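You operate a simulated robot arm through the tools that you are given. There is no shell and no other tool.

You run a simulated two-armed robot. Do the job below in one go: nothing can be reset, and whatever is moved stays where it is left.

TASK
Draw the worn bush out of the plastic tube die, scrap it and grease the patch by the bore.
Fine: hold the die down while you pull; the bush goes in the scrap tin; the brush goes back. Set down upright: grease brush. A coat counts when it lies all over at full strength: go over it till it gets no stronger.

It is judged by the outcome, as a careful person would: the job done as asked, and still so three seconds after it is handed in. It fails if anything else is knocked over, pushed out of place, dropped, spilled or broken.

THE ROBOT
Two 7-joint arms with two-finger parallel grippers on one trunk, on a base that drives. Base frame: it is fixed to the floor where the robot stands at the start and does not move with it; the origin is under the middle of the robot, x ahead of it, y to its left, z up; the surface under the hand at the start is at about z = 90. Units: cm, degrees, N and s.
The left shoulder is at the start at [2, 17, 125.3], the right one opposite. With the tool pointing down near the work surface each hand reaches from about 16 to 66 cm from the robot's upright axis, wherever it stands, measured 20 degrees to its own side. Places, roughly: grease brush (6x5x8 cm) [20, -40, 90]; plastic tube die (14x14x4 cm) [50, 0, 90]. Payload 3.8 kg a hand.
The TCP of each hand is the grasp point between the finger pads, 3 cm short of the fingertips. In the tool frame z runs along the fingers and y along their closing line. The gripper opens to 11 cm. The fingers are 2 cm wide and 1 cm thick; the gripper's body (4.8 by 11.2 cm) begins 5.5 cm behind the TCP.
Orientation is told as [roll, pitch, yaw] about the base's x, y, z axes, in that order, counted from this pose: with the fingers straight down and closing along the base's y, the tool's x points along the base's -x, its y along +y and its z along -z.

THE INTERFACE
- The arms move only by the tool apply_moves. It takes "left_series", "right_series" or both (then of equal length, played together; a hand with none holds still); each is a list of rows, each a list of 6 numbers: the shift along the tool's x, y, z in cm, then the turn, a rotation vector about the tool's x, y, z in degrees. In form: [[dx, dy, dz, wx, wy, wz], ...]. A call has 1 to 20 rows; each row is the pose to reach, as a shift and turn from the pose commanded when the call began, along the tool's axes at that moment. "left_grip" and "right_grip" are, for a hand that has rows, the gripper command, from -1 (fully open) to 1 (shut), values between in proportion, set as the call begins (left out, the last holds). Rows are played at 5 a second. More than 5 cm and 8.6 degrees between two rows, or a gripper value outside its range, and nothing of the call is played. A pose out of reach is approached as far as the arm can. The call stops where the force on the tool passes 40 N (or 10 N more than at its start, if that is more) or the arm is blocked; 0.2 s more then pass. The fingers move at their own pace (about 7.2 cm/s each) and stop on an object; they squeeze with about 31 N. The grip force told is the motor's: it shows also when the fingers shut on nothing. Time passes only in rows, and 0.2 s behind the last, so rows that repeat a pose let the fingers close. The reply holds the time, the measured pose of the TCP, the force on the tool along the base axes, the opening and the grip force, in the units named above and with some noise, with the torque about the TCP (base axes, N m) and any sound that the robot's microphone picked up.
- Cameras (640 x 400 px; columns grow to the right, rows downward): "scene" is now at [10.53, -0.73, 139.91]; the picture's right is [-0.10, -0.99, 0.00], its down [-0.62, 0.06, -0.78] and it looks along [0.78, -0.08, -0.62] (base axes); focal length 214 px, centre (320, 200). "left" rides on the left gripper at [7.2, -1.7, -10.3] in its tool frame; the picture's right is [0.23, 0.97, 0.00], its down [-0.76, 0.18, -0.62] and it looks along [-0.61, 0.14, 0.78] (tool axes); focal length 222 px, centre (320, 200). "right" rides on the right gripper at [7.2, 1.7, -10.3] in its tool frame; the picture's right is [-0.23, 0.97, 0.00], its down [-0.76, -0.18, -0.62] and it looks along [-0.61, -0.14, 0.78] (tool axes); focal length 222 px, centre (320, 200). There is no depth. A picture from a camera that has moved, and an enlarged one, comes with that camera's place and axes in the base frame and with its lens.
- camera(camera): a new picture of that camera. It takes no simulated time.
- slide_trunk(by): slides the trunk up (or, below 0, down) by that many cm; the arms and the scene camera ride with it, the base frame stays. It gives what a move gives, with no picture.
- steer(legs): drives the robot by 1 to 6 legs, each [ahead, turn to the left] in cm and degrees, along the robot's own axes; the way and the turn of a leg run together, so that a leg with both is an arc; at most 150 cm and 180 degrees a leg. The arms and the cameras ride along, it lands a little off, and it stops where it bumps. It gives what a move gives.
- pan_tilt(pan, tilt): turns the head with the scene camera to pan (to the left, within 80 degrees either way) and tilt (down, from -29 to 69), counted from straight ahead of the robot. It gives what a move gives.
- zoom(camera, box): a new picture of the part [left, top, right, bottom] of that camera's present view, enlarged. It takes no simulated time.
- finish_job(): hands the job in; it is judged then, once.

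Nothing tells you exact positions but the pictures and the camera data. Unless the task says otherwise, let go and move clear before handing in.

The tools are called after "Emit:" as a command line: name --argument value ..., lists and objects as JSON in quotes. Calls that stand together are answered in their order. apply_moves: Moves the arms, as the interface text tells. Its arguments: {"type":"object","properties":{"left_series":{"type":"array","items":{"type":"array","items":{"type":"number"}}},"left_grip":{"type":"number"},"right_series":{"type":"array","items":{"type":"array","items":{"type":"number"}}},"right_grip":{"type":"number"}},"required":[]} The other tools are called the same way: slide_trunk (by) slides the trunk up or down; steer (legs) drives the base; pan_tilt (pan, tilt) turns the head that bears the scene camera; camera (camera) takes a picture; zoom (camera, box) takes an enlarged picture of a part of a camera's view; finish_job () hands the job in.

At the start:

```text
time_s: 0.0
left_eef_pos: [40.49, 11.52, 126.16]
left_orientation: [-0.1, 0.0, 0.1]
left_wrist_force: [-0.4, 0.3, 0.2]
left_moment: [0.01, -0.06, 0.0]
left_gripper_width: 11.0
left_grip_force: 0.1
right_eef_pos: [48.17, -32.52, 120.37]
right_orientation: [-0.1, -0.1, 0.0]
right_wrist_force: [-0.2, 0.8, 0.2]
right_moment: [0.01, -0.01, -0.01]
right_gripper_width: 11.02
right_grip_force: 0.0
trunk travel left (down, up): [-35.0, 22.0]
robot x, y, heading: [-0.21, 0.01, 0.1]
head pan, tilt: [-5.7, 38.6]
```

scene: 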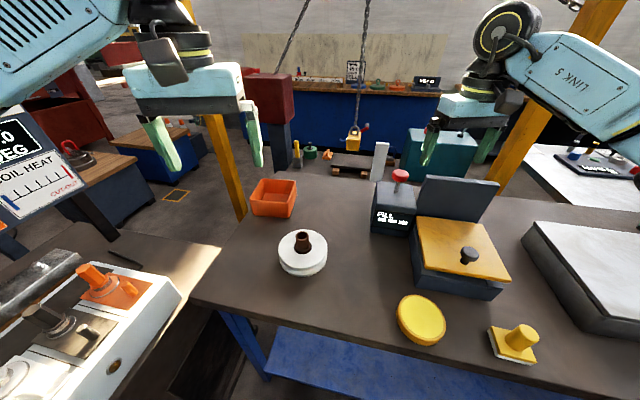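
right: 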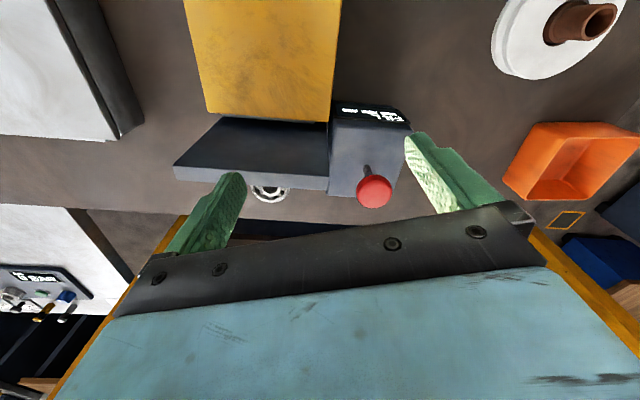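
left: 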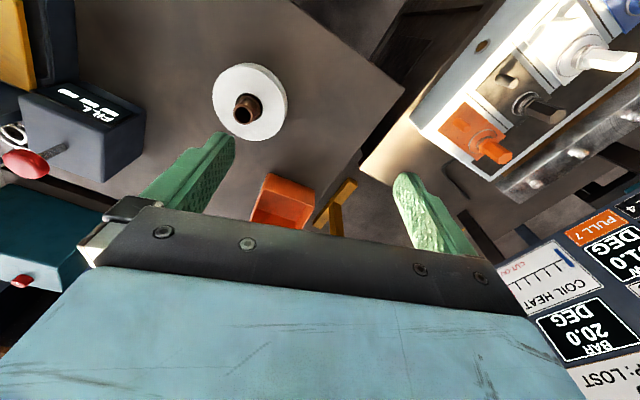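

I see a white die with a brown bush on the table, an orange tin behind it, a yellow round tin and a yellow brush block on the right, plus a machine with readouts on the left. I will look closer before moving anything.

Emit:
zoom --camera "scene" --box '[220, 160, 380, 300]'

Emit:
zoom --camera "scene" --box '[360, 150, 560, 380]'

Emit:
zoom --camera "scene" --box '[0, 100, 200, 400]'

Emit:
zoom --camera "left" --box '[160, 40, 340, 240]'

Emit:
zoom --camera "left" --box '[400, 0, 640, 400]'

```text
2.86 times, centred on (300, 230) of scene
camera zoom: at [10.53, -0.73, 139.91], right [-0.1, -0.99, 0.0], down [-0.62, 0.06, -0.78], along [0.78, -0.08, -0.62], focal length 613 px, centre (377, 114)
```

zoom: 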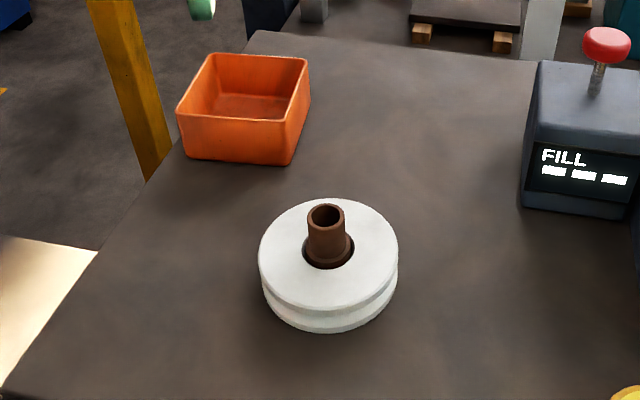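

```text
1.74 times, centred on (460, 265) of scene
camera zoom: at [10.53, -0.73, 139.91], right [-0.1, -0.99, 0.0], down [-0.62, 0.06, -0.78], along [0.78, -0.08, -0.62], focal length 373 px, centre (76, 87)
```

zoom: 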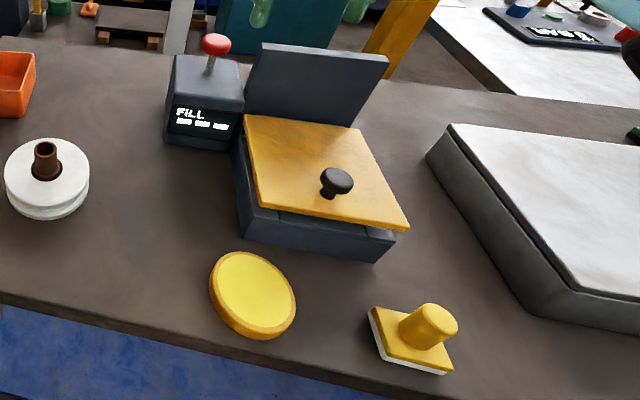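

```text
1.33 times, centred on (100, 250) of scene
camera zoom: at [10.53, -0.73, 139.91], right [-0.1, -0.99, 0.0], down [-0.62, 0.06, -0.78], along [0.78, -0.08, -0.62], focal length 286 px, centre (613, 133)
```

zoom: 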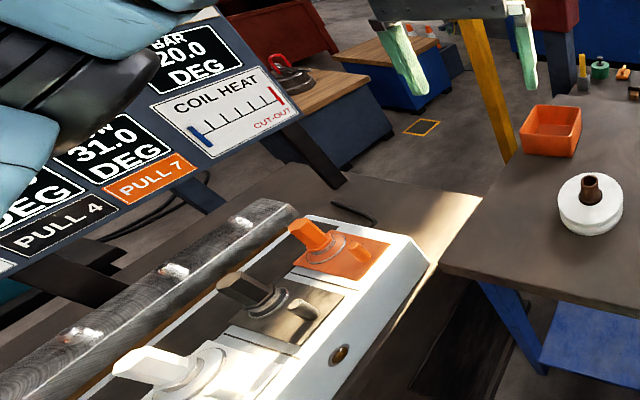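

```text
2.00 times, centred on (250, 140) of left
camera zoom: at [33.2, 9.84, 136.65], right [-0.23, 0.97, 0.0], down [0.76, 0.18, 0.62], along [0.61, 0.14, -0.78], focal length 444 px, centre (460, 320)
```

zoom: 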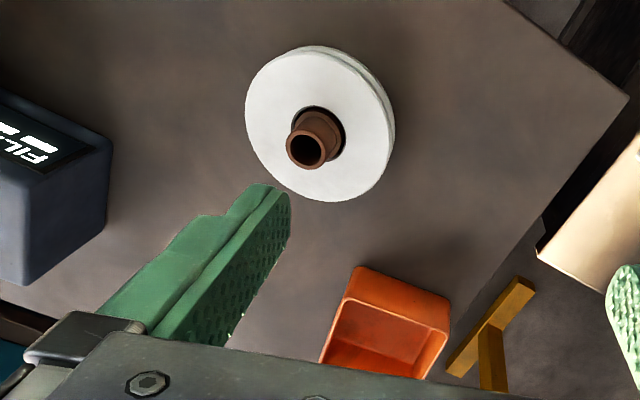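

```text
1.00 times, centred on (520, 200) of left (not enlarged: the box is as wide or as high as the picture)
camera zoom: at [33.2, 9.84, 136.65], right [-0.23, 0.97, 0.0], down [0.76, 0.18, 0.62], along [0.61, 0.14, -0.78], focal length 222 px, centre (120, 200)
```

zoom: 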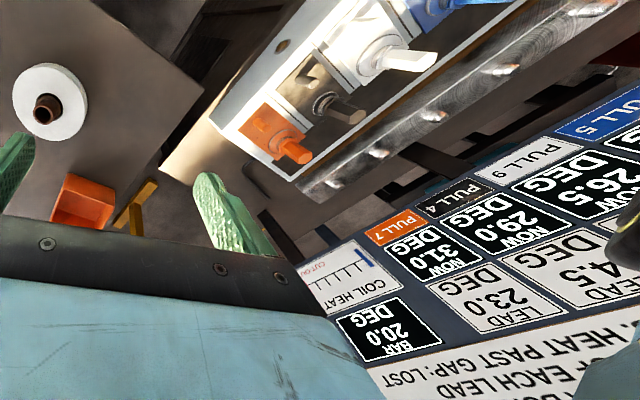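

The die, tins and brush are clear; a "FILL" unit and a machine with a notice board also stand near. I will turn the head to read the boards and see the surroundings.

Emit:
pan_tilt --pan 40 --tilt 35

Emit:
camera --camera "scene"

Emit:
zoom --camera "right" --box '[160, 0, 440, 240]'

Emit:
zoom --camera "right" --box '[480, 0, 640, 120]'

```text
time_s: 1.1
left_eef_pos: [40.65, 11.63, 126.24]
left_orientation: [0.0, 0.0, 0.0]
left_wrist_force: [0.2, 0.2, -0.4]
left_moment: [0.04, 0.0, 0.0]
left_gripper_width: 10.99
left_grip_force: 0.0
right_eef_pos: [48.16, -32.46, 120.22]
right_orientation: [0.0, 0.0, 0.0]
right_wrist_force: [-0.6, 0.0, -0.1]
right_moment: [0.02, -0.01, -0.02]
right_gripper_width: 11.03
right_grip_force: 0.0
trunk travel left (down, up): [-35.0, 22.0]
robot x, y, heading: [0.25, 0.11, 0.4]
head pan, tilt: [40.0, 35.0]
```

```text
taken
camera scene: at [8.73, 5.78, 140.46], right [0.64, -0.77, 0.0], down [-0.44, -0.37, -0.82], along [0.63, 0.53, -0.57], focal length 214 px, centre (320, 200)
```

scene: 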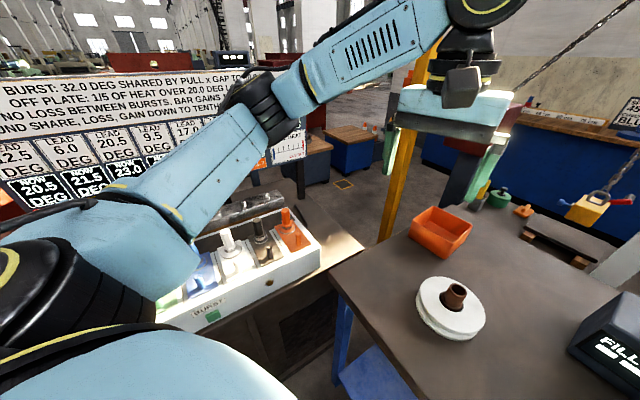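

```text
1.67 times, centred on (300, 120) of right
camera zoom: at [40.96, -30.78, 130.67], right [0.23, 0.97, 0.0], down [0.76, -0.18, 0.62], along [0.61, -0.14, -0.78], focal length 370 px, centre (353, 333)
```

zoom: 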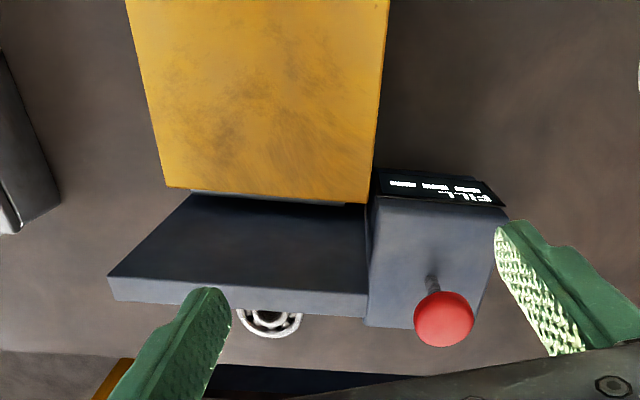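

```text
3.33 times, centred on (560, 60) of right
camera zoom: at [40.96, -30.78, 130.67], right [0.23, 0.97, 0.0], down [0.76, -0.18, 0.62], along [0.61, -0.14, -0.78], focal length 740 px, centre (-480, 667)
```

zoom: 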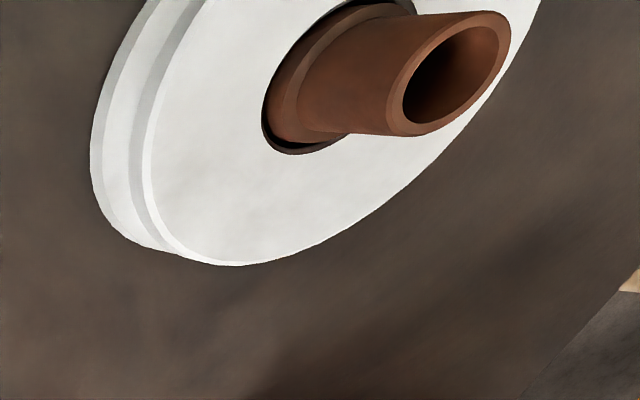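

The left-hand machine is a separate heat puzzle that seems unrelated; the die with the brown bush is on the main bench. I'll point the head at the die and the right side for closer views.

Emit:
pan_tilt --pan 0 --tilt 50

Emit:
camera --camera "scene"

Emit:
zoom --camera "scene" --box '[270, 120, 370, 190]'

Emit:
zoom --camera "left" --box '[200, 50, 300, 150]'

```text
time_s: 2.2
left_eef_pos: [40.61, 11.59, 126.33]
left_orientation: [0.0, -0.1, 0.1]
left_wrist_force: [-0.9, -0.3, -0.5]
left_moment: [0.02, 0.0, -0.03]
left_gripper_width: 10.98
left_grip_force: 0.1
right_eef_pos: [48.32, -32.53, 120.3]
right_orientation: [0.0, 0.1, -0.1]
right_wrist_force: [-0.4, -0.4, 0.4]
right_moment: [-0.01, 0.04, 0.01]
right_gripper_width: 10.98
right_grip_force: 0.1
trunk travel left (down, up): [-35.0, 22.0]
robot x, y, heading: [-0.04, -0.46, 0.1]
head pan, tilt: [0.0, 50.0]
```

```text
taken
camera scene: at [9.68, 0.14, 138.29], right [0.0, -1.0, 0.0], down [-0.77, 0.0, -0.64], along [0.64, 0.0, -0.77], focal length 214 px, centre (320, 200)
```

scene: 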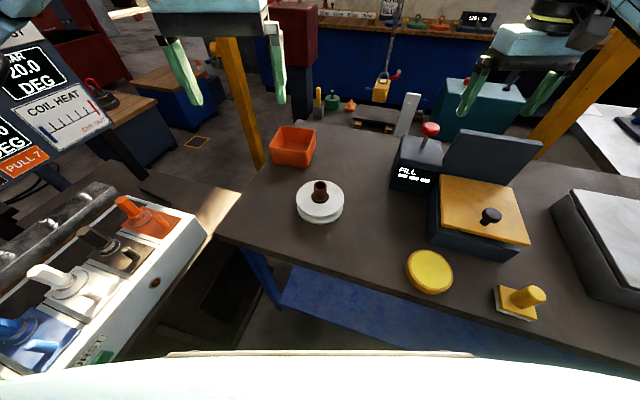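

```text
5.71 times, centred on (320, 155) of scene
camera zoom: at [9.68, 0.14, 138.29], right [0.0, -1.0, 0.0], down [-0.77, 0.0, -0.64], along [0.64, 0.0, -0.77], focal length 1226 px, centre (320, 457)
```

zoom: 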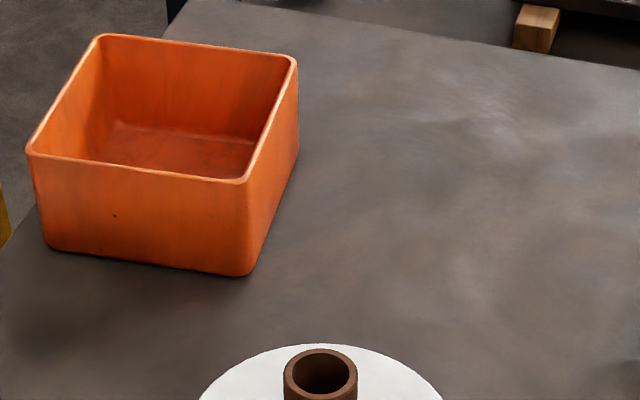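

```text
4.00 times, centred on (250, 100) of left
camera zoom: at [33.2, 9.85, 136.65], right [-0.23, 0.97, 0.0], down [0.76, 0.18, 0.62], along [0.61, 0.14, -0.78], focal length 888 px, centre (600, 600)
```

zoom: 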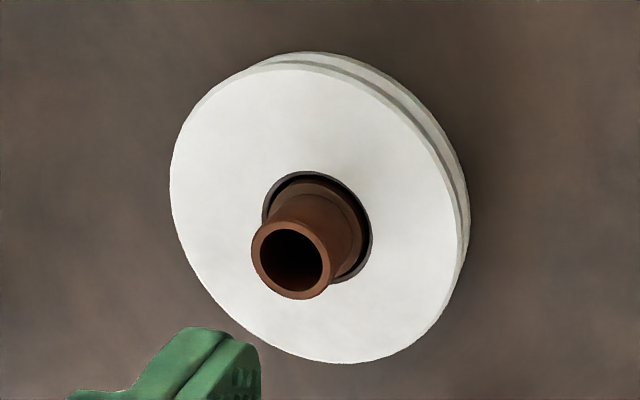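

The die is near (48, 0), the orange tin around (74, 9), the grease pot and brush to the right. I'll zoom on each from the current scene view to fix positions.

Emit:
zoom --camera "scene" --box '[280, 165, 360, 235]'

Emit:
zoom --camera "scene" --box '[390, 230, 560, 335]'

Emit:
zoom --camera "scene" --box '[250, 110, 350, 180]'

Emit:
zoom --camera "scene" --box '[380, 100, 560, 270]'

```text
5.71 times, centred on (320, 200) of scene
camera zoom: at [9.68, 0.14, 138.29], right [0.0, -1.0, 0.0], down [-0.77, 0.0, -0.64], along [0.64, 0.0, -0.77], focal length 1226 px, centre (320, 200)
```

zoom: 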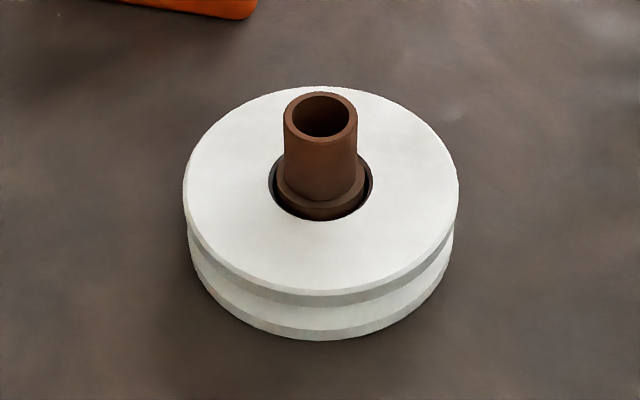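

```text
3.76 times, centred on (475, 282) of scene
camera zoom: at [9.68, 0.14, 138.29], right [0.0, -1.0, 0.0], down [-0.77, 0.0, -0.64], along [0.64, 0.0, -0.77], focal length 807 px, centre (-264, -111)
```

zoom: 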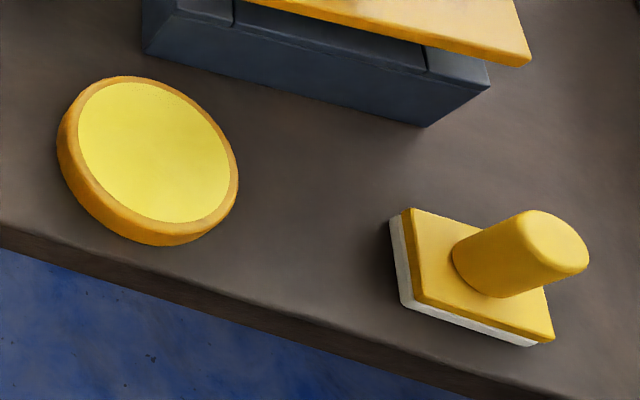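

```text
5.71 times, centred on (300, 145) of scene
camera zoom: at [9.68, 0.14, 138.29], right [0.0, -1.0, 0.0], down [-0.77, 0.0, -0.64], along [0.64, 0.0, -0.77], focal length 1226 px, centre (434, 514)
```

zoom: 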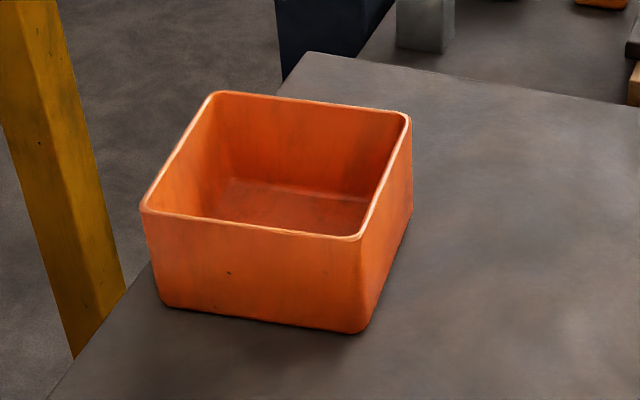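

```text
2.35 times, centred on (470, 185) of scene
camera zoom: at [9.68, 0.14, 138.29], right [0.0, -1.0, 0.0], down [-0.77, 0.0, -0.64], along [0.64, 0.0, -0.77], focal length 505 px, centre (-33, 235)
```

zoom: 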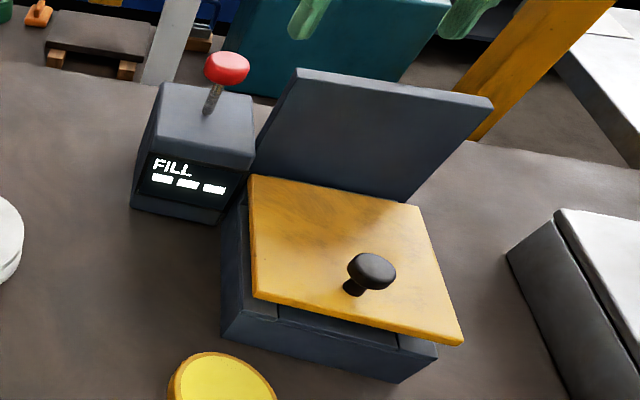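

Estimates: die centre about (47.5, 0), bush top about z 98.7, tin centre (71, 9), grease pad (28, -24), brush (21.4, -39). I zoom hard on the die's top looking for the patch mark.

Emit:
zoom --camera "scene" --box '[300, 176, 340, 201]'

Emit:
zoom --camera "left" --box '[210, 60, 290, 110]'

Emit:
zoom --camera "left" --box '[210, 95, 290, 145]'

Emit:
zoom --camera "scene" --box '[300, 190, 340, 230]'

```text
16.00 times, centred on (320, 188) of scene
camera zoom: at [9.68, 0.14, 138.29], right [0.0, -1.0, 0.0], down [-0.77, 0.0, -0.64], along [0.64, 0.0, -0.77], focal length 3432 px, centre (320, 384)
```

zoom: 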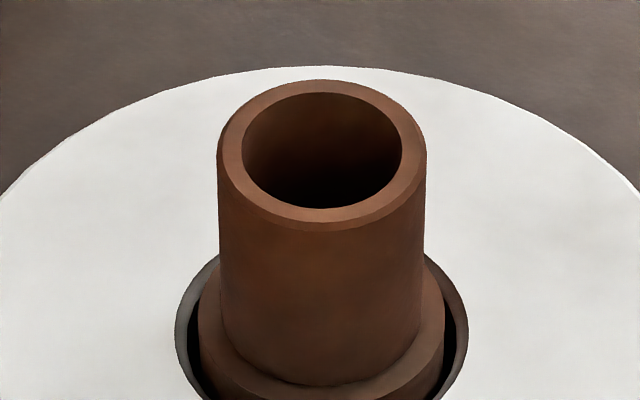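

```text
8.00 times, centred on (250, 85) of left
camera zoom: at [33.2, 9.85, 136.65], right [-0.23, 0.97, 0.0], down [0.76, 0.18, 0.62], along [0.61, 0.14, -0.78], focal length 1777 px, centre (880, 1120)
```

zoom: 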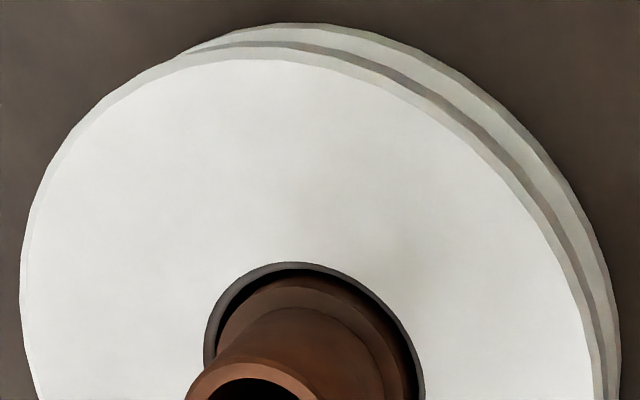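

```text
8.00 times, centred on (250, 120) of left
camera zoom: at [33.2, 9.85, 136.65], right [-0.23, 0.97, 0.0], down [0.76, 0.18, 0.62], along [0.61, 0.14, -0.78], focal length 1777 px, centre (880, 840)
```

zoom: 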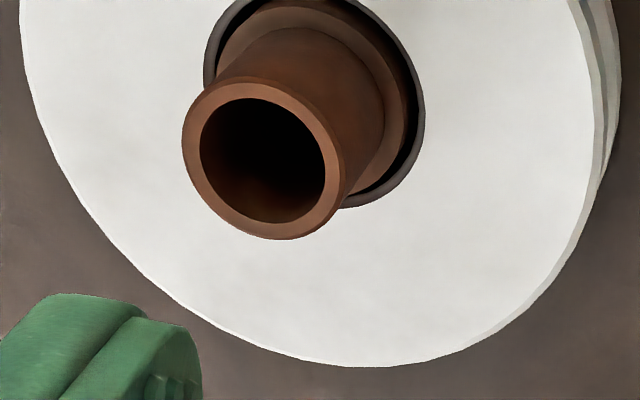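

```text
10.00 times, centred on (320, 210) of scene
camera zoom: at [9.68, 0.14, 138.29], right [0.0, -1.0, 0.0], down [-0.77, 0.0, -0.64], along [0.64, 0.0, -0.77], focal length 2145 px, centre (320, 100)
```

zoom: 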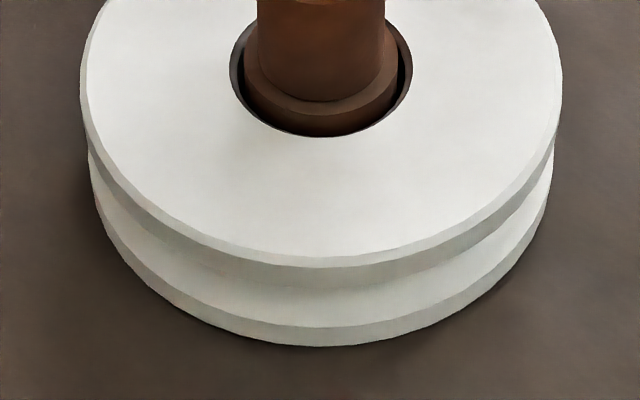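

No mark is visible on the die's top yet. Plan: the right hand straddles the bore with open fingers to press the die down, leaning to the right, while the left hand grips and pulls the bush. First I turn both hands so they close along x.

Emit:
apply_moves --left_series '[[0, 0, 0, 0, 0, 7.5], [0, 0, 0, 0, 0, 15], [0, 0, 0, 0, 0, 22.5], [0, 0, 0, 0, 0, 30], [0, 0, 0, 0, 0, 37.5], [0, 0, 0, 0, 0, 45], [0, 0, 0, 0, 0, 52.5], [0, 0, 0, 0, 0, 60], [0, 0, 0, 0, 0, 67.5], [0, 0, 0, 0, 0, 75], [0, 0, 0, 0, 0, 82.5], [0, 0, 0, 0, 0, 90]]' --right_series '[[0, 0, 0, 0, 0, -7.5], [0, 0, 0, 0, 0, -15], [0, 0, 0, 0, 0, -22.5], [0, 0, 0, 0, 0, -30], [0, 0, 0, 0, 0, -37.5], [0, 0, 0, 0, 0, -45], [0, 0, 0, 0, 0, -52.5], [0, 0, 0, 0, 0, -60], [0, 0, 0, 0, 0, -67.5], [0, 0, 0, 0, 0, -75], [0, 0, 0, 0, 0, -82.5], [0, 0, 0, 0, 0, -90]]'

Emit:
camera --camera "scene"

```text
time_s: 4.8
left_eef_pos: [40.68, 11.59, 126.22]
left_orientation: [0.0, 0.0, -90.1]
left_wrist_force: [0.8, -0.6, -1.1]
left_moment: [-0.03, 0.01, 0.04]
left_gripper_width: 11.0
left_grip_force: 0.1
right_eef_pos: [28.46, -15.37, 120.39]
right_orientation: [-0.1, 0.1, 89.4]
right_wrist_force: [0.3, -0.3, 1.1]
right_moment: [-0.02, 0.03, -0.02]
right_gripper_width: 11.01
right_grip_force: 0.2
right hand out of reach, approached as far as the arm can: row 5, 6, 7, 8, 9, 10, 11, 12
trunk travel left (down, up): [-35.0, 22.0]
robot x, y, heading: [-0.04, -0.1, 0.0]
head pan, tilt: [0.0, 50.0]
```

```text
taken
camera scene: at [9.67, 0.2, 138.29], right [0.0, -1.0, 0.0], down [-0.77, 0.0, -0.64], along [0.64, 0.0, -0.77], focal length 214 px, centre (320, 200)
```

scene: 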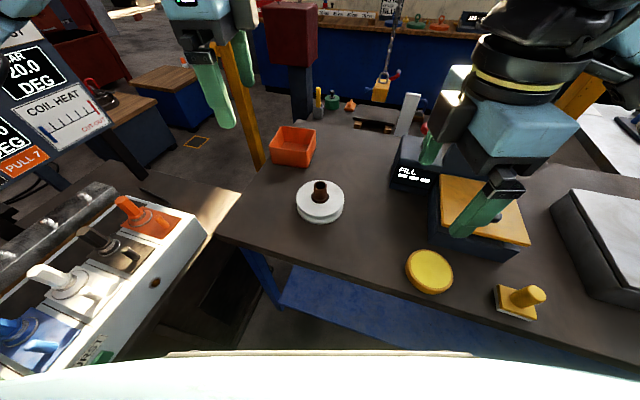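

The left hand turned fine; the right hand ran out of reach when turned so far and drew back to (28, -15). I'll turn it back to about 45 degrees and see where it stands.

Emit:
apply_moves --right_series '[[0, 0, 0, 0, 0, 7.5], [0, 0, 0, 0, 0, 15], [0, 0, 0, 0, 0, 22.5], [0, 0, 0, 0, 0, 30], [0, 0, 0, 0, 0, 37.5], [0, 0, 0, 0, 0, 45]]'

```text
time_s: 6.2
left_eef_pos: [40.59, 11.59, 126.22]
left_orientation: [0.0, 0.0, -89.8]
left_wrist_force: [0.4, 0.0, 0.4]
left_moment: [-0.05, 0.02, -0.02]
left_gripper_width: 10.98
left_grip_force: 0.1
right_eef_pos: [28.54, -15.32, 120.0]
right_orientation: [0.0, 0.0, 44.8]
right_wrist_force: [-0.2, 0.2, -0.1]
right_moment: [-0.02, -0.06, -0.01]
right_gripper_width: 11.0
right_grip_force: 0.0
trunk travel left (down, up): [-35.0, 22.0]
robot x, y, heading: [-0.07, 0.17, 0.1]
head pan, tilt: [0.0, 50.0]
```

The right hand is now at (28.5, -15) with a 45 degree turn. I'll take it over near the die, high, and check that the pose is reachable there.

Emit:
apply_moves --right_series '[[-3.4, -1.9, 1.6, 0, 0, 0], [-6.8, -3.8, 3.2, 0, 0, 0], [-10.1, -5.6, 4.8, 0, 0, 0], [-13.5, -7.5, 6.4, 0, 0, 0], [-16.8, -9.3, 8, 0, 0, 0]]'

Emit:
camera --camera "right"

```text
time_s: 7.4
left_eef_pos: [40.57, 11.72, 126.22]
left_orientation: [0.0, -0.1, -89.9]
left_wrist_force: [0.1, -0.4, -0.2]
left_moment: [0.01, 0.0, 0.02]
left_gripper_width: 11.03
left_grip_force: 0.1
right_eef_pos: [46.89, -10.08, 112.07]
right_orientation: [0.0, 0.0, 45.0]
right_wrist_force: [0.2, -0.3, -0.8]
right_moment: [0.0, 0.01, 0.02]
right_gripper_width: 11.0
right_grip_force: 0.0
trunk travel left (down, up): [-35.0, 22.0]
robot x, y, heading: [0.48, 0.16, -0.0]
head pan, tilt: [0.0, 50.0]
```

```text
taken
camera right: at [40.65, -13.91, 122.35], right [-0.53, 0.85, 0.0], down [0.66, 0.41, 0.62], along [0.53, 0.33, -0.78], focal length 222 px, centre (320, 200)
```

right: 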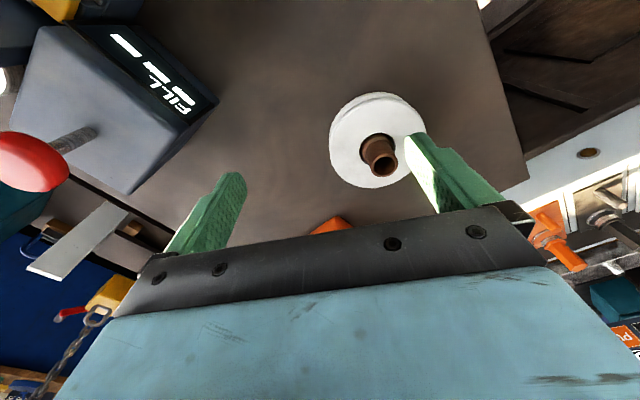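

The right hand reached its place. I take a close-up of the die from this new angle to fix its position and look for the patch.

Emit:
zoom --camera "right" --box '[315, 80, 435, 200]'

Emit:
zoom --camera "left" --box '[0, 0, 640, 400]'

```text
3.33 times, centred on (375, 140) of right
camera zoom: at [40.65, -13.91, 122.35], right [-0.53, 0.85, 0.0], down [0.66, 0.41, 0.62], along [0.53, 0.33, -0.78], focal length 740 px, centre (137, 400)
```

zoom: 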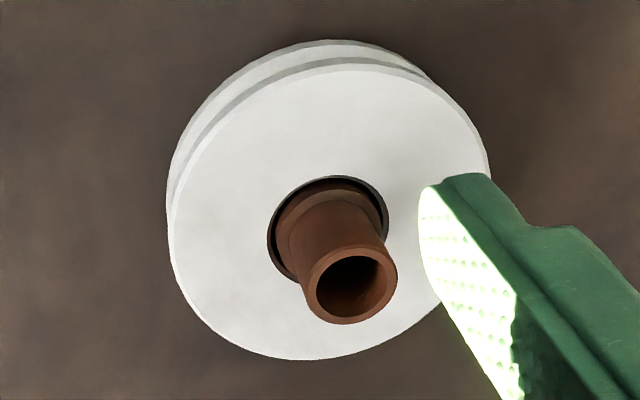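

```text
1.00 times, centred on (320, 200) of left (not enlarged: the box is as wide or as high as the picture)
camera zoom: at [38.8, 18.82, 136.62], right [0.97, 0.23, 0.0], down [0.18, -0.76, 0.62], along [0.14, -0.61, -0.78], focal length 222 px, centre (320, 200)
```

zoom: 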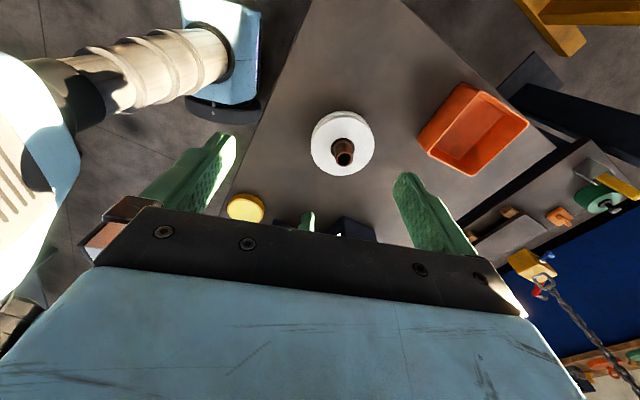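

Combining the three views, the bush axis is about (48.0, -0.1), bush top z 98.7, collar top z 95, die top z 94. Now I turn the right hand to 90 degrees and then lean it 40 degrees outward.

Emit:
apply_moves --right_series '[[0, 0, 0, 0, 0, -7.5], [0, 0, 0, 0, 0, -15], [0, 0, 0, 0, 0, -22.5], [0, 0, 0, 0, 0, -30], [0, 0, 0, 0, 0, -37.5], [0, 0, 0, 0, 0, -45]]' --right_grip -0.545

Emit:
apply_moves --right_series '[[0, 0, 0, 0, -8, 0], [0, 0, 0, 0, -16, 0], [0, 0, 0, 0, -24, 0], [0, 0, 0, 0, -32, 0], [0, 0, 0, 0, -40, 0]]'

```text
time_s: 8.8
left_eef_pos: [40.93, 12.25, 126.06]
left_orientation: [-0.2, -0.3, -89.7]
left_wrist_force: [1.4, 2.1, -0.9]
left_moment: [-0.1, 0.06, 0.04]
left_gripper_width: 11.01
left_grip_force: 0.0
right_eef_pos: [34.12, -5.77, 114.22]
right_orientation: [-1.7, 1.9, 86.8]
right_wrist_force: [0.3, 0.6, 0.2]
right_moment: [-0.07, 0.11, -0.02]
right_gripper_width: 8.5
right_grip_force: 0.0
right hand out of reach, approached as far as the arm can: row 2, 3, 4, 5, 6
trunk travel left (down, up): [-35.0, 22.0]
robot x, y, heading: [-0.08, -0.19, 0.1]
head pan, tilt: [0.0, 50.0]
```

```text
time_s: 10.0
left_eef_pos: [40.61, 11.61, 126.17]
left_orientation: [0.0, 0.1, -89.8]
left_wrist_force: [-0.6, 0.0, 0.5]
left_moment: [0.0, 0.02, -0.01]
left_gripper_width: 10.99
left_grip_force: 0.2
right_eef_pos: [31.46, -8.41, 117.02]
right_orientation: [0.3, -28.2, 81.7]
right_wrist_force: [0.2, 0.9, 0.2]
right_moment: [0.02, 0.02, 0.0]
right_gripper_width: 8.5
right_grip_force: 0.1
right hand out of reach, approached as far as the arm can: row 1, 2, 3, 4, 5
trunk travel left (down, up): [-35.0, 22.0]
robot x, y, heading: [-0.15, -0.1, 0.1]
head pan, tilt: [0.0, 50.0]
```

The right hand cannot take the 90 degree turn at that distance and it drew back leaning. I'll look at the scene before choosing a front-leaning hold instead.

Emit:
camera --camera "scene"

```text
taken
camera scene: at [9.72, 0.11, 138.28], right [0.0, -1.0, 0.0], down [-0.77, 0.0, -0.64], along [0.64, 0.0, -0.77], focal length 214 px, centre (320, 200)
```

scene: 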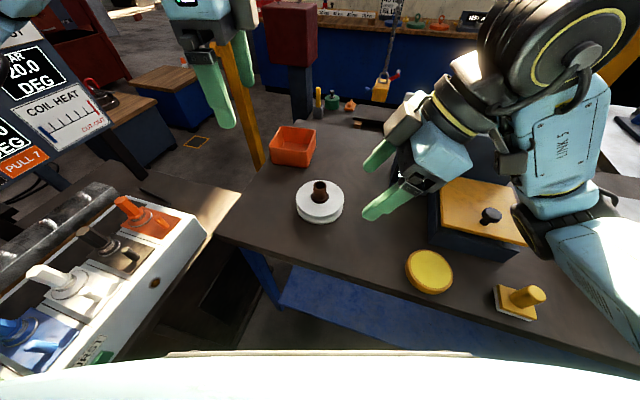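

The right elbow swings out to the right here. I'll turn the right hand back to face straight ahead, keeping its 28 degree lean so the fingers point forward and down.

Emit:
apply_moves --right_series '[[0, 0, 0, 3.83, 0, 7.21], [0, 0, 0, 7.66, 0, 14.42], [0, 0, 0, 11.49, 0, 21.63], [0, 0, 0, 15.32, 0, 28.84], [0, 0, 0, 19.15, 0, 36.05], [0, 0, 0, 22.98, 0, 43.26], [0, 0, 0, 26.81, 0, 50.47], [0, 0, 0, 30.64, 0, 57.68], [0, 0, 0, 34.47, 0, 64.89], [0, 0, 0, 38.3, 0, 72.1]]'

Emit:
camera --camera "scene"

```text
time_s: 12.2
left_eef_pos: [40.6, 11.66, 126.25]
left_orientation: [0.0, 0.0, -89.9]
left_wrist_force: [-0.2, 0.6, 0.1]
left_moment: [-0.03, -0.01, -0.02]
left_gripper_width: 11.0
left_grip_force: 0.1
right_eef_pos: [31.44, -8.45, 116.89]
right_orientation: [0.2, -27.7, 0.1]
right_wrist_force: [0.4, 0.1, 0.3]
right_moment: [0.01, 0.01, 0.01]
right_gripper_width: 8.46
right_grip_force: 0.1
trunk travel left (down, up): [-35.0, 22.0]
robot x, y, heading: [0.2, -0.3, 0.0]
head pan, tilt: [0.0, 50.0]
```

```text
taken
camera scene: at [9.67, 0.17, 138.29], right [0.0, -1.0, 0.0], down [-0.77, 0.0, -0.64], along [0.64, 0.0, -0.77], focal length 214 px, centre (320, 200)
```

scene: 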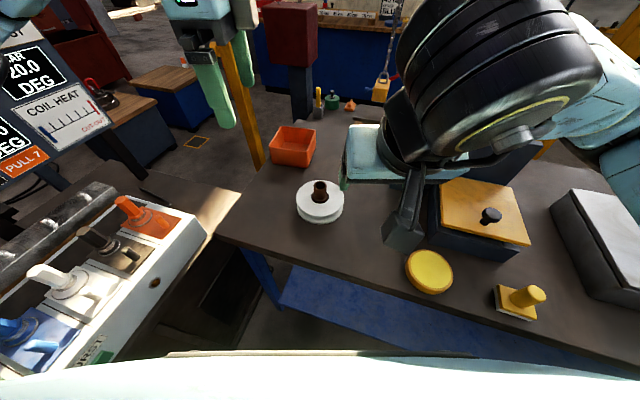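

The right hand now points forward and down. I lean it further to 55 degrees so the left hand will have room above the bush.

Emit:
apply_moves --right_series '[[0, 0, 0, 0, -6.9, 0], [0, 0, 0, 0, -13.8, 0], [0, 0, 0, 0, -20.7, 0], [0, 0, 0, 0, -27.3, 0]]'

```text
time_s: 13.2
left_eef_pos: [40.64, 11.65, 126.41]
left_orientation: [0.0, 0.0, -89.9]
left_wrist_force: [-1.2, 0.8, 0.3]
left_moment: [0.0, 0.02, 0.05]
left_gripper_width: 10.99
left_grip_force: 0.1
right_eef_pos: [34.19, -5.06, 117.62]
right_orientation: [0.4, -55.1, 0.0]
right_wrist_force: [0.0, -0.2, 0.5]
right_moment: [0.0, -0.01, 0.0]
right_gripper_width: 8.49
right_grip_force: 0.0
right hand out of reach, approached as far as the arm can: row 2, 3, 4
trunk travel left (down, up): [-35.0, 22.0]
robot x, y, heading: [-0.22, -0.12, 0.1]
head pan, tilt: [0.0, 50.0]
```

Leaned to 55 degrees at (34, -5, 118). Now move it forward over the die at z 108, tips well above the bush.

Emit:
apply_moves --right_series '[[0.39, 1.25, 3.6, 0, 0, 0], [0.78, 2.5, 7.25, 0, 0, 0], [1.16, 3.75, 10.9, 0, 0, 0], [1.55, 5.0, 14.5, 0, 0, 0]]'

Emit:
camera --camera "scene"

Emit:
camera --camera "right"

Emit:
camera --camera "left"

```text
time_s: 14.2
left_eef_pos: [40.62, 11.56, 126.24]
left_orientation: [-0.1, 0.0, -89.9]
left_wrist_force: [-0.6, 0.7, -0.1]
left_moment: [0.04, 0.04, 0.01]
left_gripper_width: 11.0
left_grip_force: 0.1
right_eef_pos: [44.98, -0.14, 107.87]
right_orientation: [0.6, -55.0, 0.0]
right_wrist_force: [0.3, -0.9, -0.2]
right_moment: [-0.01, 0.0, 0.0]
right_gripper_width: 8.48
right_grip_force: 0.1
trunk travel left (down, up): [-35.0, 22.0]
robot x, y, heading: [0.2, 0.45, -0.1]
head pan, tilt: [0.0, 50.0]
```

```text
taken
camera scene: at [9.73, 0.16, 138.28], right [0.0, -1.0, 0.0], down [-0.77, 0.0, -0.64], along [0.64, 0.0, -0.77], focal length 214 px, centre (320, 200)
```

scene: 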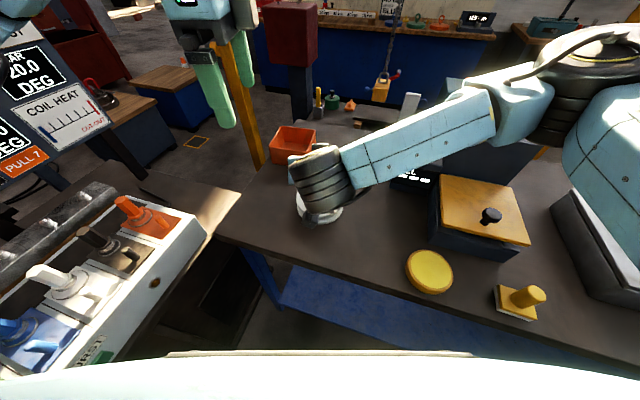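

```text
taken
camera right: at [32.43, 1.6, 107.85], right [0.12, 0.97, 0.19], down [-0.07, -0.18, 0.98], along [0.99, -0.14, 0.05], focal length 222 px, centre (320, 200)
```

right: 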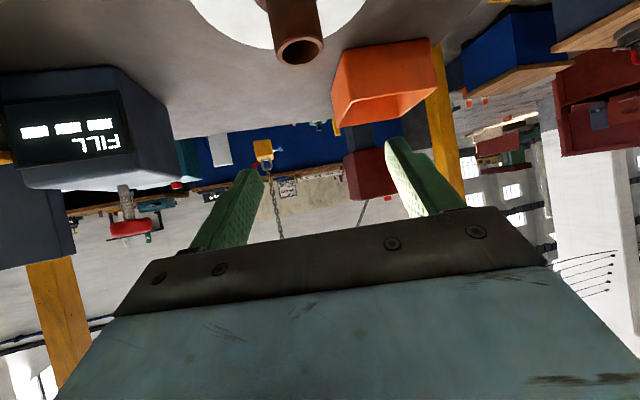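

```text
taken
camera left: at [38.79, 18.81, 136.62], right [0.97, 0.23, 0.0], down [0.18, -0.76, 0.62], along [0.14, -0.61, -0.78], focal length 222 px, centre (320, 200)
```

left: 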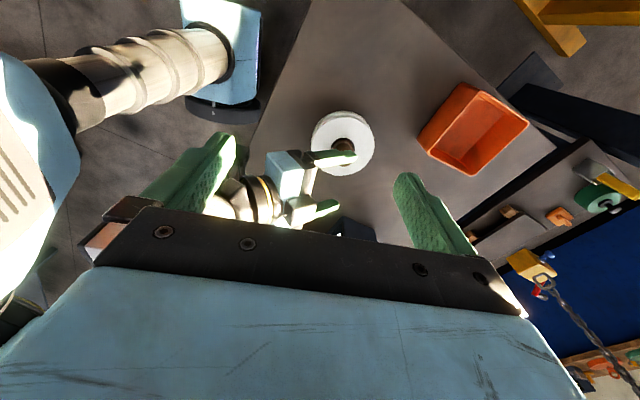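

The right hand hovers over the die with fingers straddling the bush, and its forearm clears the other equipment. I lower it to just above the die's top.

Emit:
apply_moves --right_series '[[2.5, 0, 1.83, 0, 0, 0], [5.0, 0, 3.67, 0, 0, 0], [7.5, 0, 5.5, 0, 0, 0], [7.5, 0, 5.5, 0, 0, 0]]'

Emit:
camera --camera "scene"

Emit:
zoom --camera "left" --box '[220, 80, 420, 240]'

Emit:
camera --camera "right"

```text
time_s: 15.2
left_eef_pos: [40.49, 11.48, 126.26]
left_orientation: [0.0, 0.1, -89.9]
left_wrist_force: [-0.4, 0.4, 0.6]
left_moment: [-0.01, 0.03, -0.01]
left_gripper_width: 10.99
left_grip_force: 0.0
right_eef_pos: [45.29, -0.08, 98.44]
right_orientation: [0.7, -55.0, -0.2]
right_wrist_force: [0.3, -0.1, -0.9]
right_moment: [0.0, -0.01, -0.02]
right_gripper_width: 8.5
right_grip_force: 0.1
trunk travel left (down, up): [-35.0, 22.0]
robot x, y, heading: [-0.07, -0.02, 0.0]
head pan, tilt: [0.0, 50.0]
```

```text
taken
camera scene: at [9.66, 0.12, 138.29], right [0.0, -1.0, 0.0], down [-0.77, 0.0, -0.64], along [0.64, 0.0, -0.77], focal length 214 px, centre (320, 200)
```

scene: 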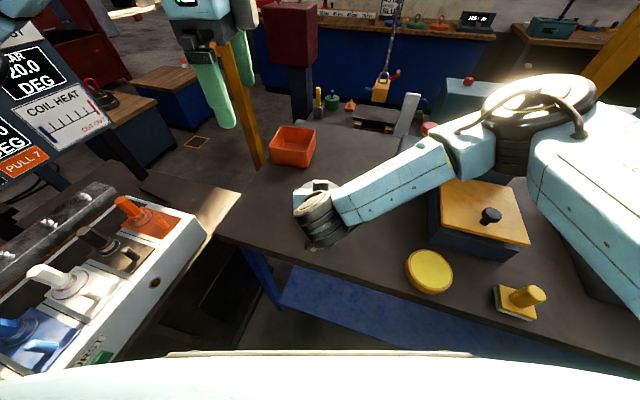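

```text
2.50 times, centred on (320, 160) of left
camera zoom: at [38.71, 18.77, 136.66], right [0.97, 0.23, 0.0], down [0.18, -0.76, 0.62], along [0.14, -0.61, -0.78], focal length 555 px, centre (320, 300)
```

zoom: 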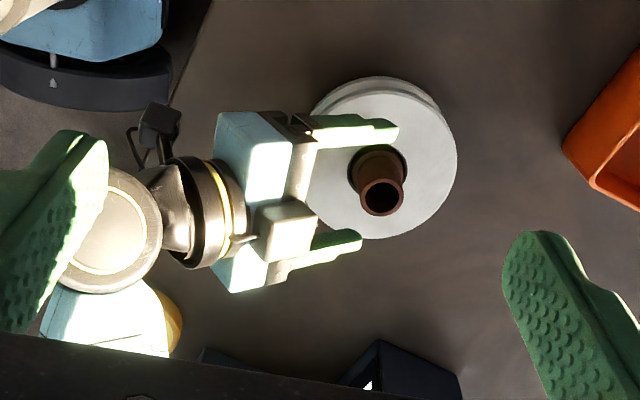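

```text
taken
camera right: at [32.6, 1.61, 98.51], right [0.12, 0.97, 0.19], down [-0.07, -0.18, 0.98], along [0.99, -0.14, 0.05], focal length 222 px, centre (320, 200)
```

right: 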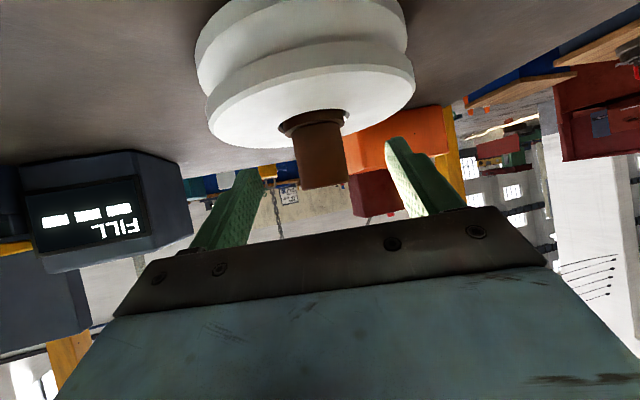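

The fingers straddle the bush well: tips at x 47.6, y ±5. I lower the right hand gently to touch the die's top and read the force.

Emit:
apply_moves --right_series '[[0.41, 0, 0.287, 0, 0, 0], [0.82, 0, 0.574, 0, 0, 0], [1.23, 0, 0.861, 0, 0, 0], [1.39, 0, 0.975, 0, 0, 0], [1.55, 0, 1.09, 0, 0, 0]]'

```text
time_s: 16.4
left_eef_pos: [40.55, 11.55, 126.28]
left_orientation: [0.0, 0.1, -90.0]
left_wrist_force: [-0.3, -0.5, -1.0]
left_moment: [-0.02, 0.02, -0.03]
left_gripper_width: 10.99
left_grip_force: 0.0
right_eef_pos: [45.21, -0.06, 96.76]
right_orientation: [0.6, -55.0, -0.2]
right_wrist_force: [-0.3, 0.4, 0.7]
right_moment: [-0.02, 0.01, -0.02]
right_gripper_width: 8.5
right_grip_force: 0.1
trunk travel left (down, up): [-35.0, 22.0]
robot x, y, heading: [-0.36, -0.38, 0.1]
head pan, tilt: [0.0, 50.0]
```

No contact yet at z 96.7. I go on down in small steps.

Emit:
apply_moves --right_series '[[0.08, 0, 0.057, 0, 0, 0], [0.164, 0, 0.115, 0, 0, 0], [0.246, 0, 0.172, 0, 0, 0]]'

Emit:
zoom --camera "right" --box '[160, 40, 480, 240]'

```text
time_s: 17.2
left_eef_pos: [40.44, 11.61, 126.34]
left_orientation: [0.0, 0.1, -89.9]
left_wrist_force: [0.3, -0.1, -0.8]
left_moment: [0.0, 0.01, -0.02]
left_gripper_width: 11.0
left_grip_force: 0.0
right_eef_pos: [45.18, -0.02, 96.52]
right_orientation: [0.6, -55.1, -0.1]
right_wrist_force: [-0.2, -1.3, 2.5]
right_moment: [-0.15, -0.03, -0.02]
right_gripper_width: 8.51
right_grip_force: 0.1
trunk travel left (down, up): [-35.0, 22.0]
robot x, y, heading: [0.05, -0.45, -0.1]
head pan, tilt: [0.0, 50.0]
```

```text
2.00 times, centred on (320, 140) of right
camera zoom: at [32.62, 1.65, 96.51], right [0.12, 0.97, 0.19], down [-0.07, -0.18, 0.98], along [0.99, -0.14, 0.05], focal length 444 px, centre (320, 320)
```

zoom: 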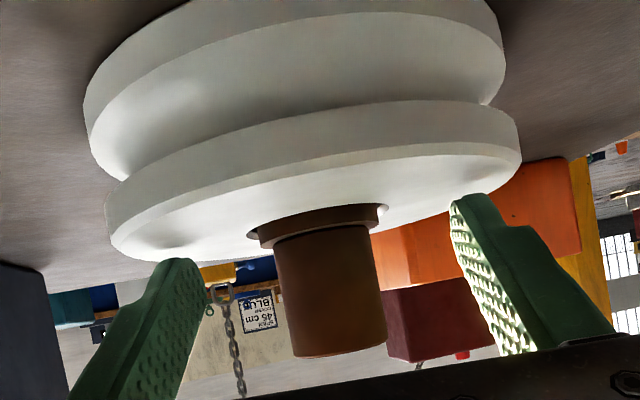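

First light contact felt on the -y fingertip. I leave the right hand there and turn the left hand back to face straight, with fingers set about 5 cm apart.

Emit:
apply_moves --left_series '[[0, 0, 0, 0, 0, -7.5], [0, 0, 0, 0, 0, -15], [0, 0, 0, 0, 0, -22.5], [0, 0, 0, 0, 0, -30], [0, 0, 0, 0, 0, -37.5], [0, 0, 0, 0, 0, -45], [0, 0, 0, 0, 0, -52.5], [0, 0, 0, 0, 0, -60], [0, 0, 0, 0, 0, -67.5], [0, 0, 0, 0, 0, -75], [0, 0, 0, 0, 0, -82.5], [0, 0, 0, 0, 0, -90]]' --left_grip 0.091

```text
time_s: 19.8
left_eef_pos: [40.63, 11.55, 126.28]
left_orientation: [-0.1, 0.0, 0.2]
left_wrist_force: [0.6, 0.0, 0.3]
left_moment: [-0.01, -0.02, 0.03]
left_gripper_width: 5.01
left_grip_force: 0.1
right_eef_pos: [45.22, 0.0, 96.63]
right_orientation: [0.6, -55.1, -0.2]
right_wrist_force: [2.5, -1.0, 10.9]
right_moment: [-0.47, -0.28, 0.09]
right_gripper_width: 8.56
right_grip_force: 0.2
trunk travel left (down, up): [-35.0, 22.0]
robot x, y, heading: [0.21, -0.41, 0.1]
head pan, tilt: [0.0, 50.0]
```

The right hand rests with about 11 N on the die. I bring the left hand over the bush and down to z 112.

Emit:
apply_moves --left_series '[[-2.5, -3.9, 0, 0, 0, 0], [-5.0, -7.8, 0, 0, 0, 0], [-7.4, -11.7, 0, 0, 0, 0], [-7.4, -11.7, 4.7, 0, 0, 0], [-7.4, -11.7, 9.5, 0, 0, 0], [-7.4, -11.7, 14.3, 0, 0, 0]]'

Emit:
camera --camera "left"

Emit:
camera --camera "right"

Emit:
camera --camera "scene"

```text
time_s: 21.2
left_eef_pos: [47.87, -0.14, 112.11]
left_orientation: [-0.1, -0.1, 0.2]
left_wrist_force: [-0.1, 0.0, -0.1]
left_moment: [0.01, 0.0, -0.02]
left_gripper_width: 4.98
left_grip_force: 0.0
right_eef_pos: [45.13, -0.03, 96.62]
right_orientation: [0.5, -55.1, -0.1]
right_wrist_force: [-0.8, 0.0, 11.6]
right_moment: [-0.5, -0.16, -0.12]
right_gripper_width: 8.52
right_grip_force: 0.2
trunk travel left (down, up): [-35.0, 22.0]
robot x, y, heading: [0.09, -0.04, 0.0]
head pan, tilt: [0.0, 50.0]
```

```text
taken
camera left: at [40.5, -1.87, 122.38], right [-0.23, 0.97, 0.0], down [0.76, 0.18, 0.62], along [0.61, 0.14, -0.78], focal length 222 px, centre (320, 200)
```

left: 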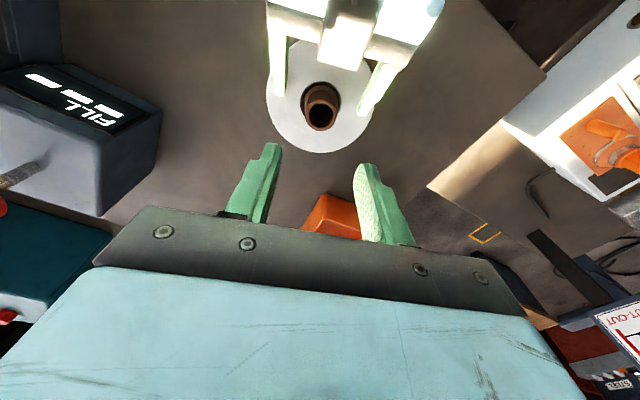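

```text
taken
camera right: at [32.54, 1.68, 96.51], right [0.12, 0.97, 0.19], down [-0.07, -0.18, 0.98], along [0.99, -0.14, 0.05], focal length 222 px, centre (320, 200)
```

right: 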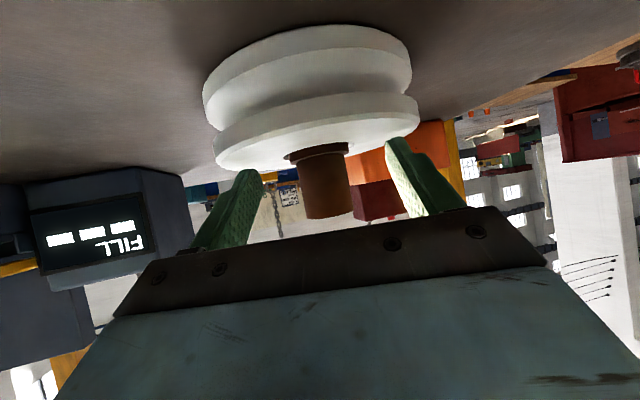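

```text
taken
camera scene: at [9.57, 0.16, 138.3], right [0.0, -1.0, 0.0], down [-0.77, 0.0, -0.64], along [0.64, 0.0, -0.77], focal length 214 px, centre (320, 200)
```

scene: 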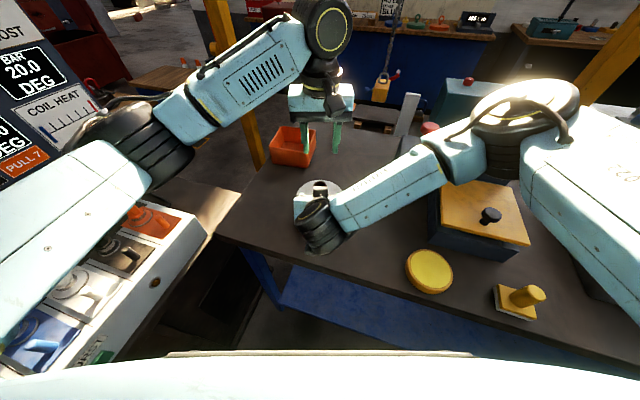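

The left hand is above the bush. I zoom to check alignment before lowering.

Emit:
zoom --camera "left" --box '[260, 60, 380, 160]'

Emit:
zoom --camera "scene" --box '[270, 90, 370, 260]'

```text
4.00 times, centred on (320, 110) of left
camera zoom: at [40.5, -1.87, 122.38], right [-0.23, 0.97, 0.0], down [0.76, 0.18, 0.62], along [0.61, 0.14, -0.78], focal length 888 px, centre (320, 560)
```

zoom: 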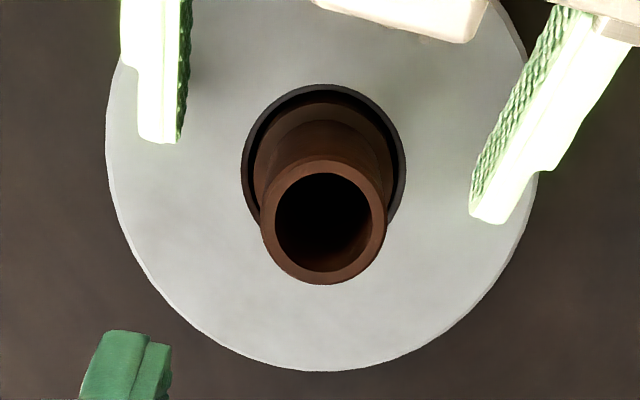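

```text
2.35 times, centred on (320, 175) of scene
camera zoom: at [9.57, 0.16, 138.3], right [0.0, -1.0, 0.0], down [-0.77, 0.0, -0.64], along [0.64, 0.0, -0.77], focal length 505 px, centre (320, 259)
```

zoom: 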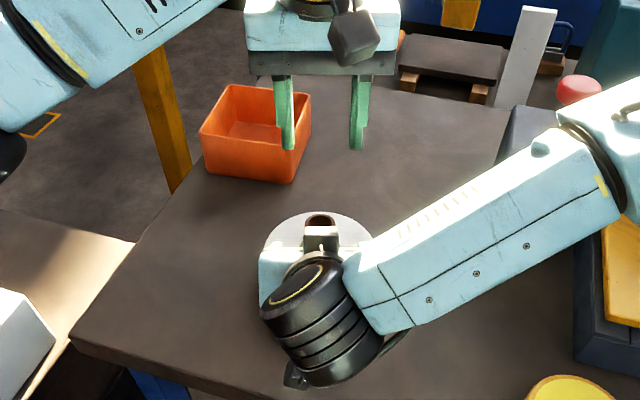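

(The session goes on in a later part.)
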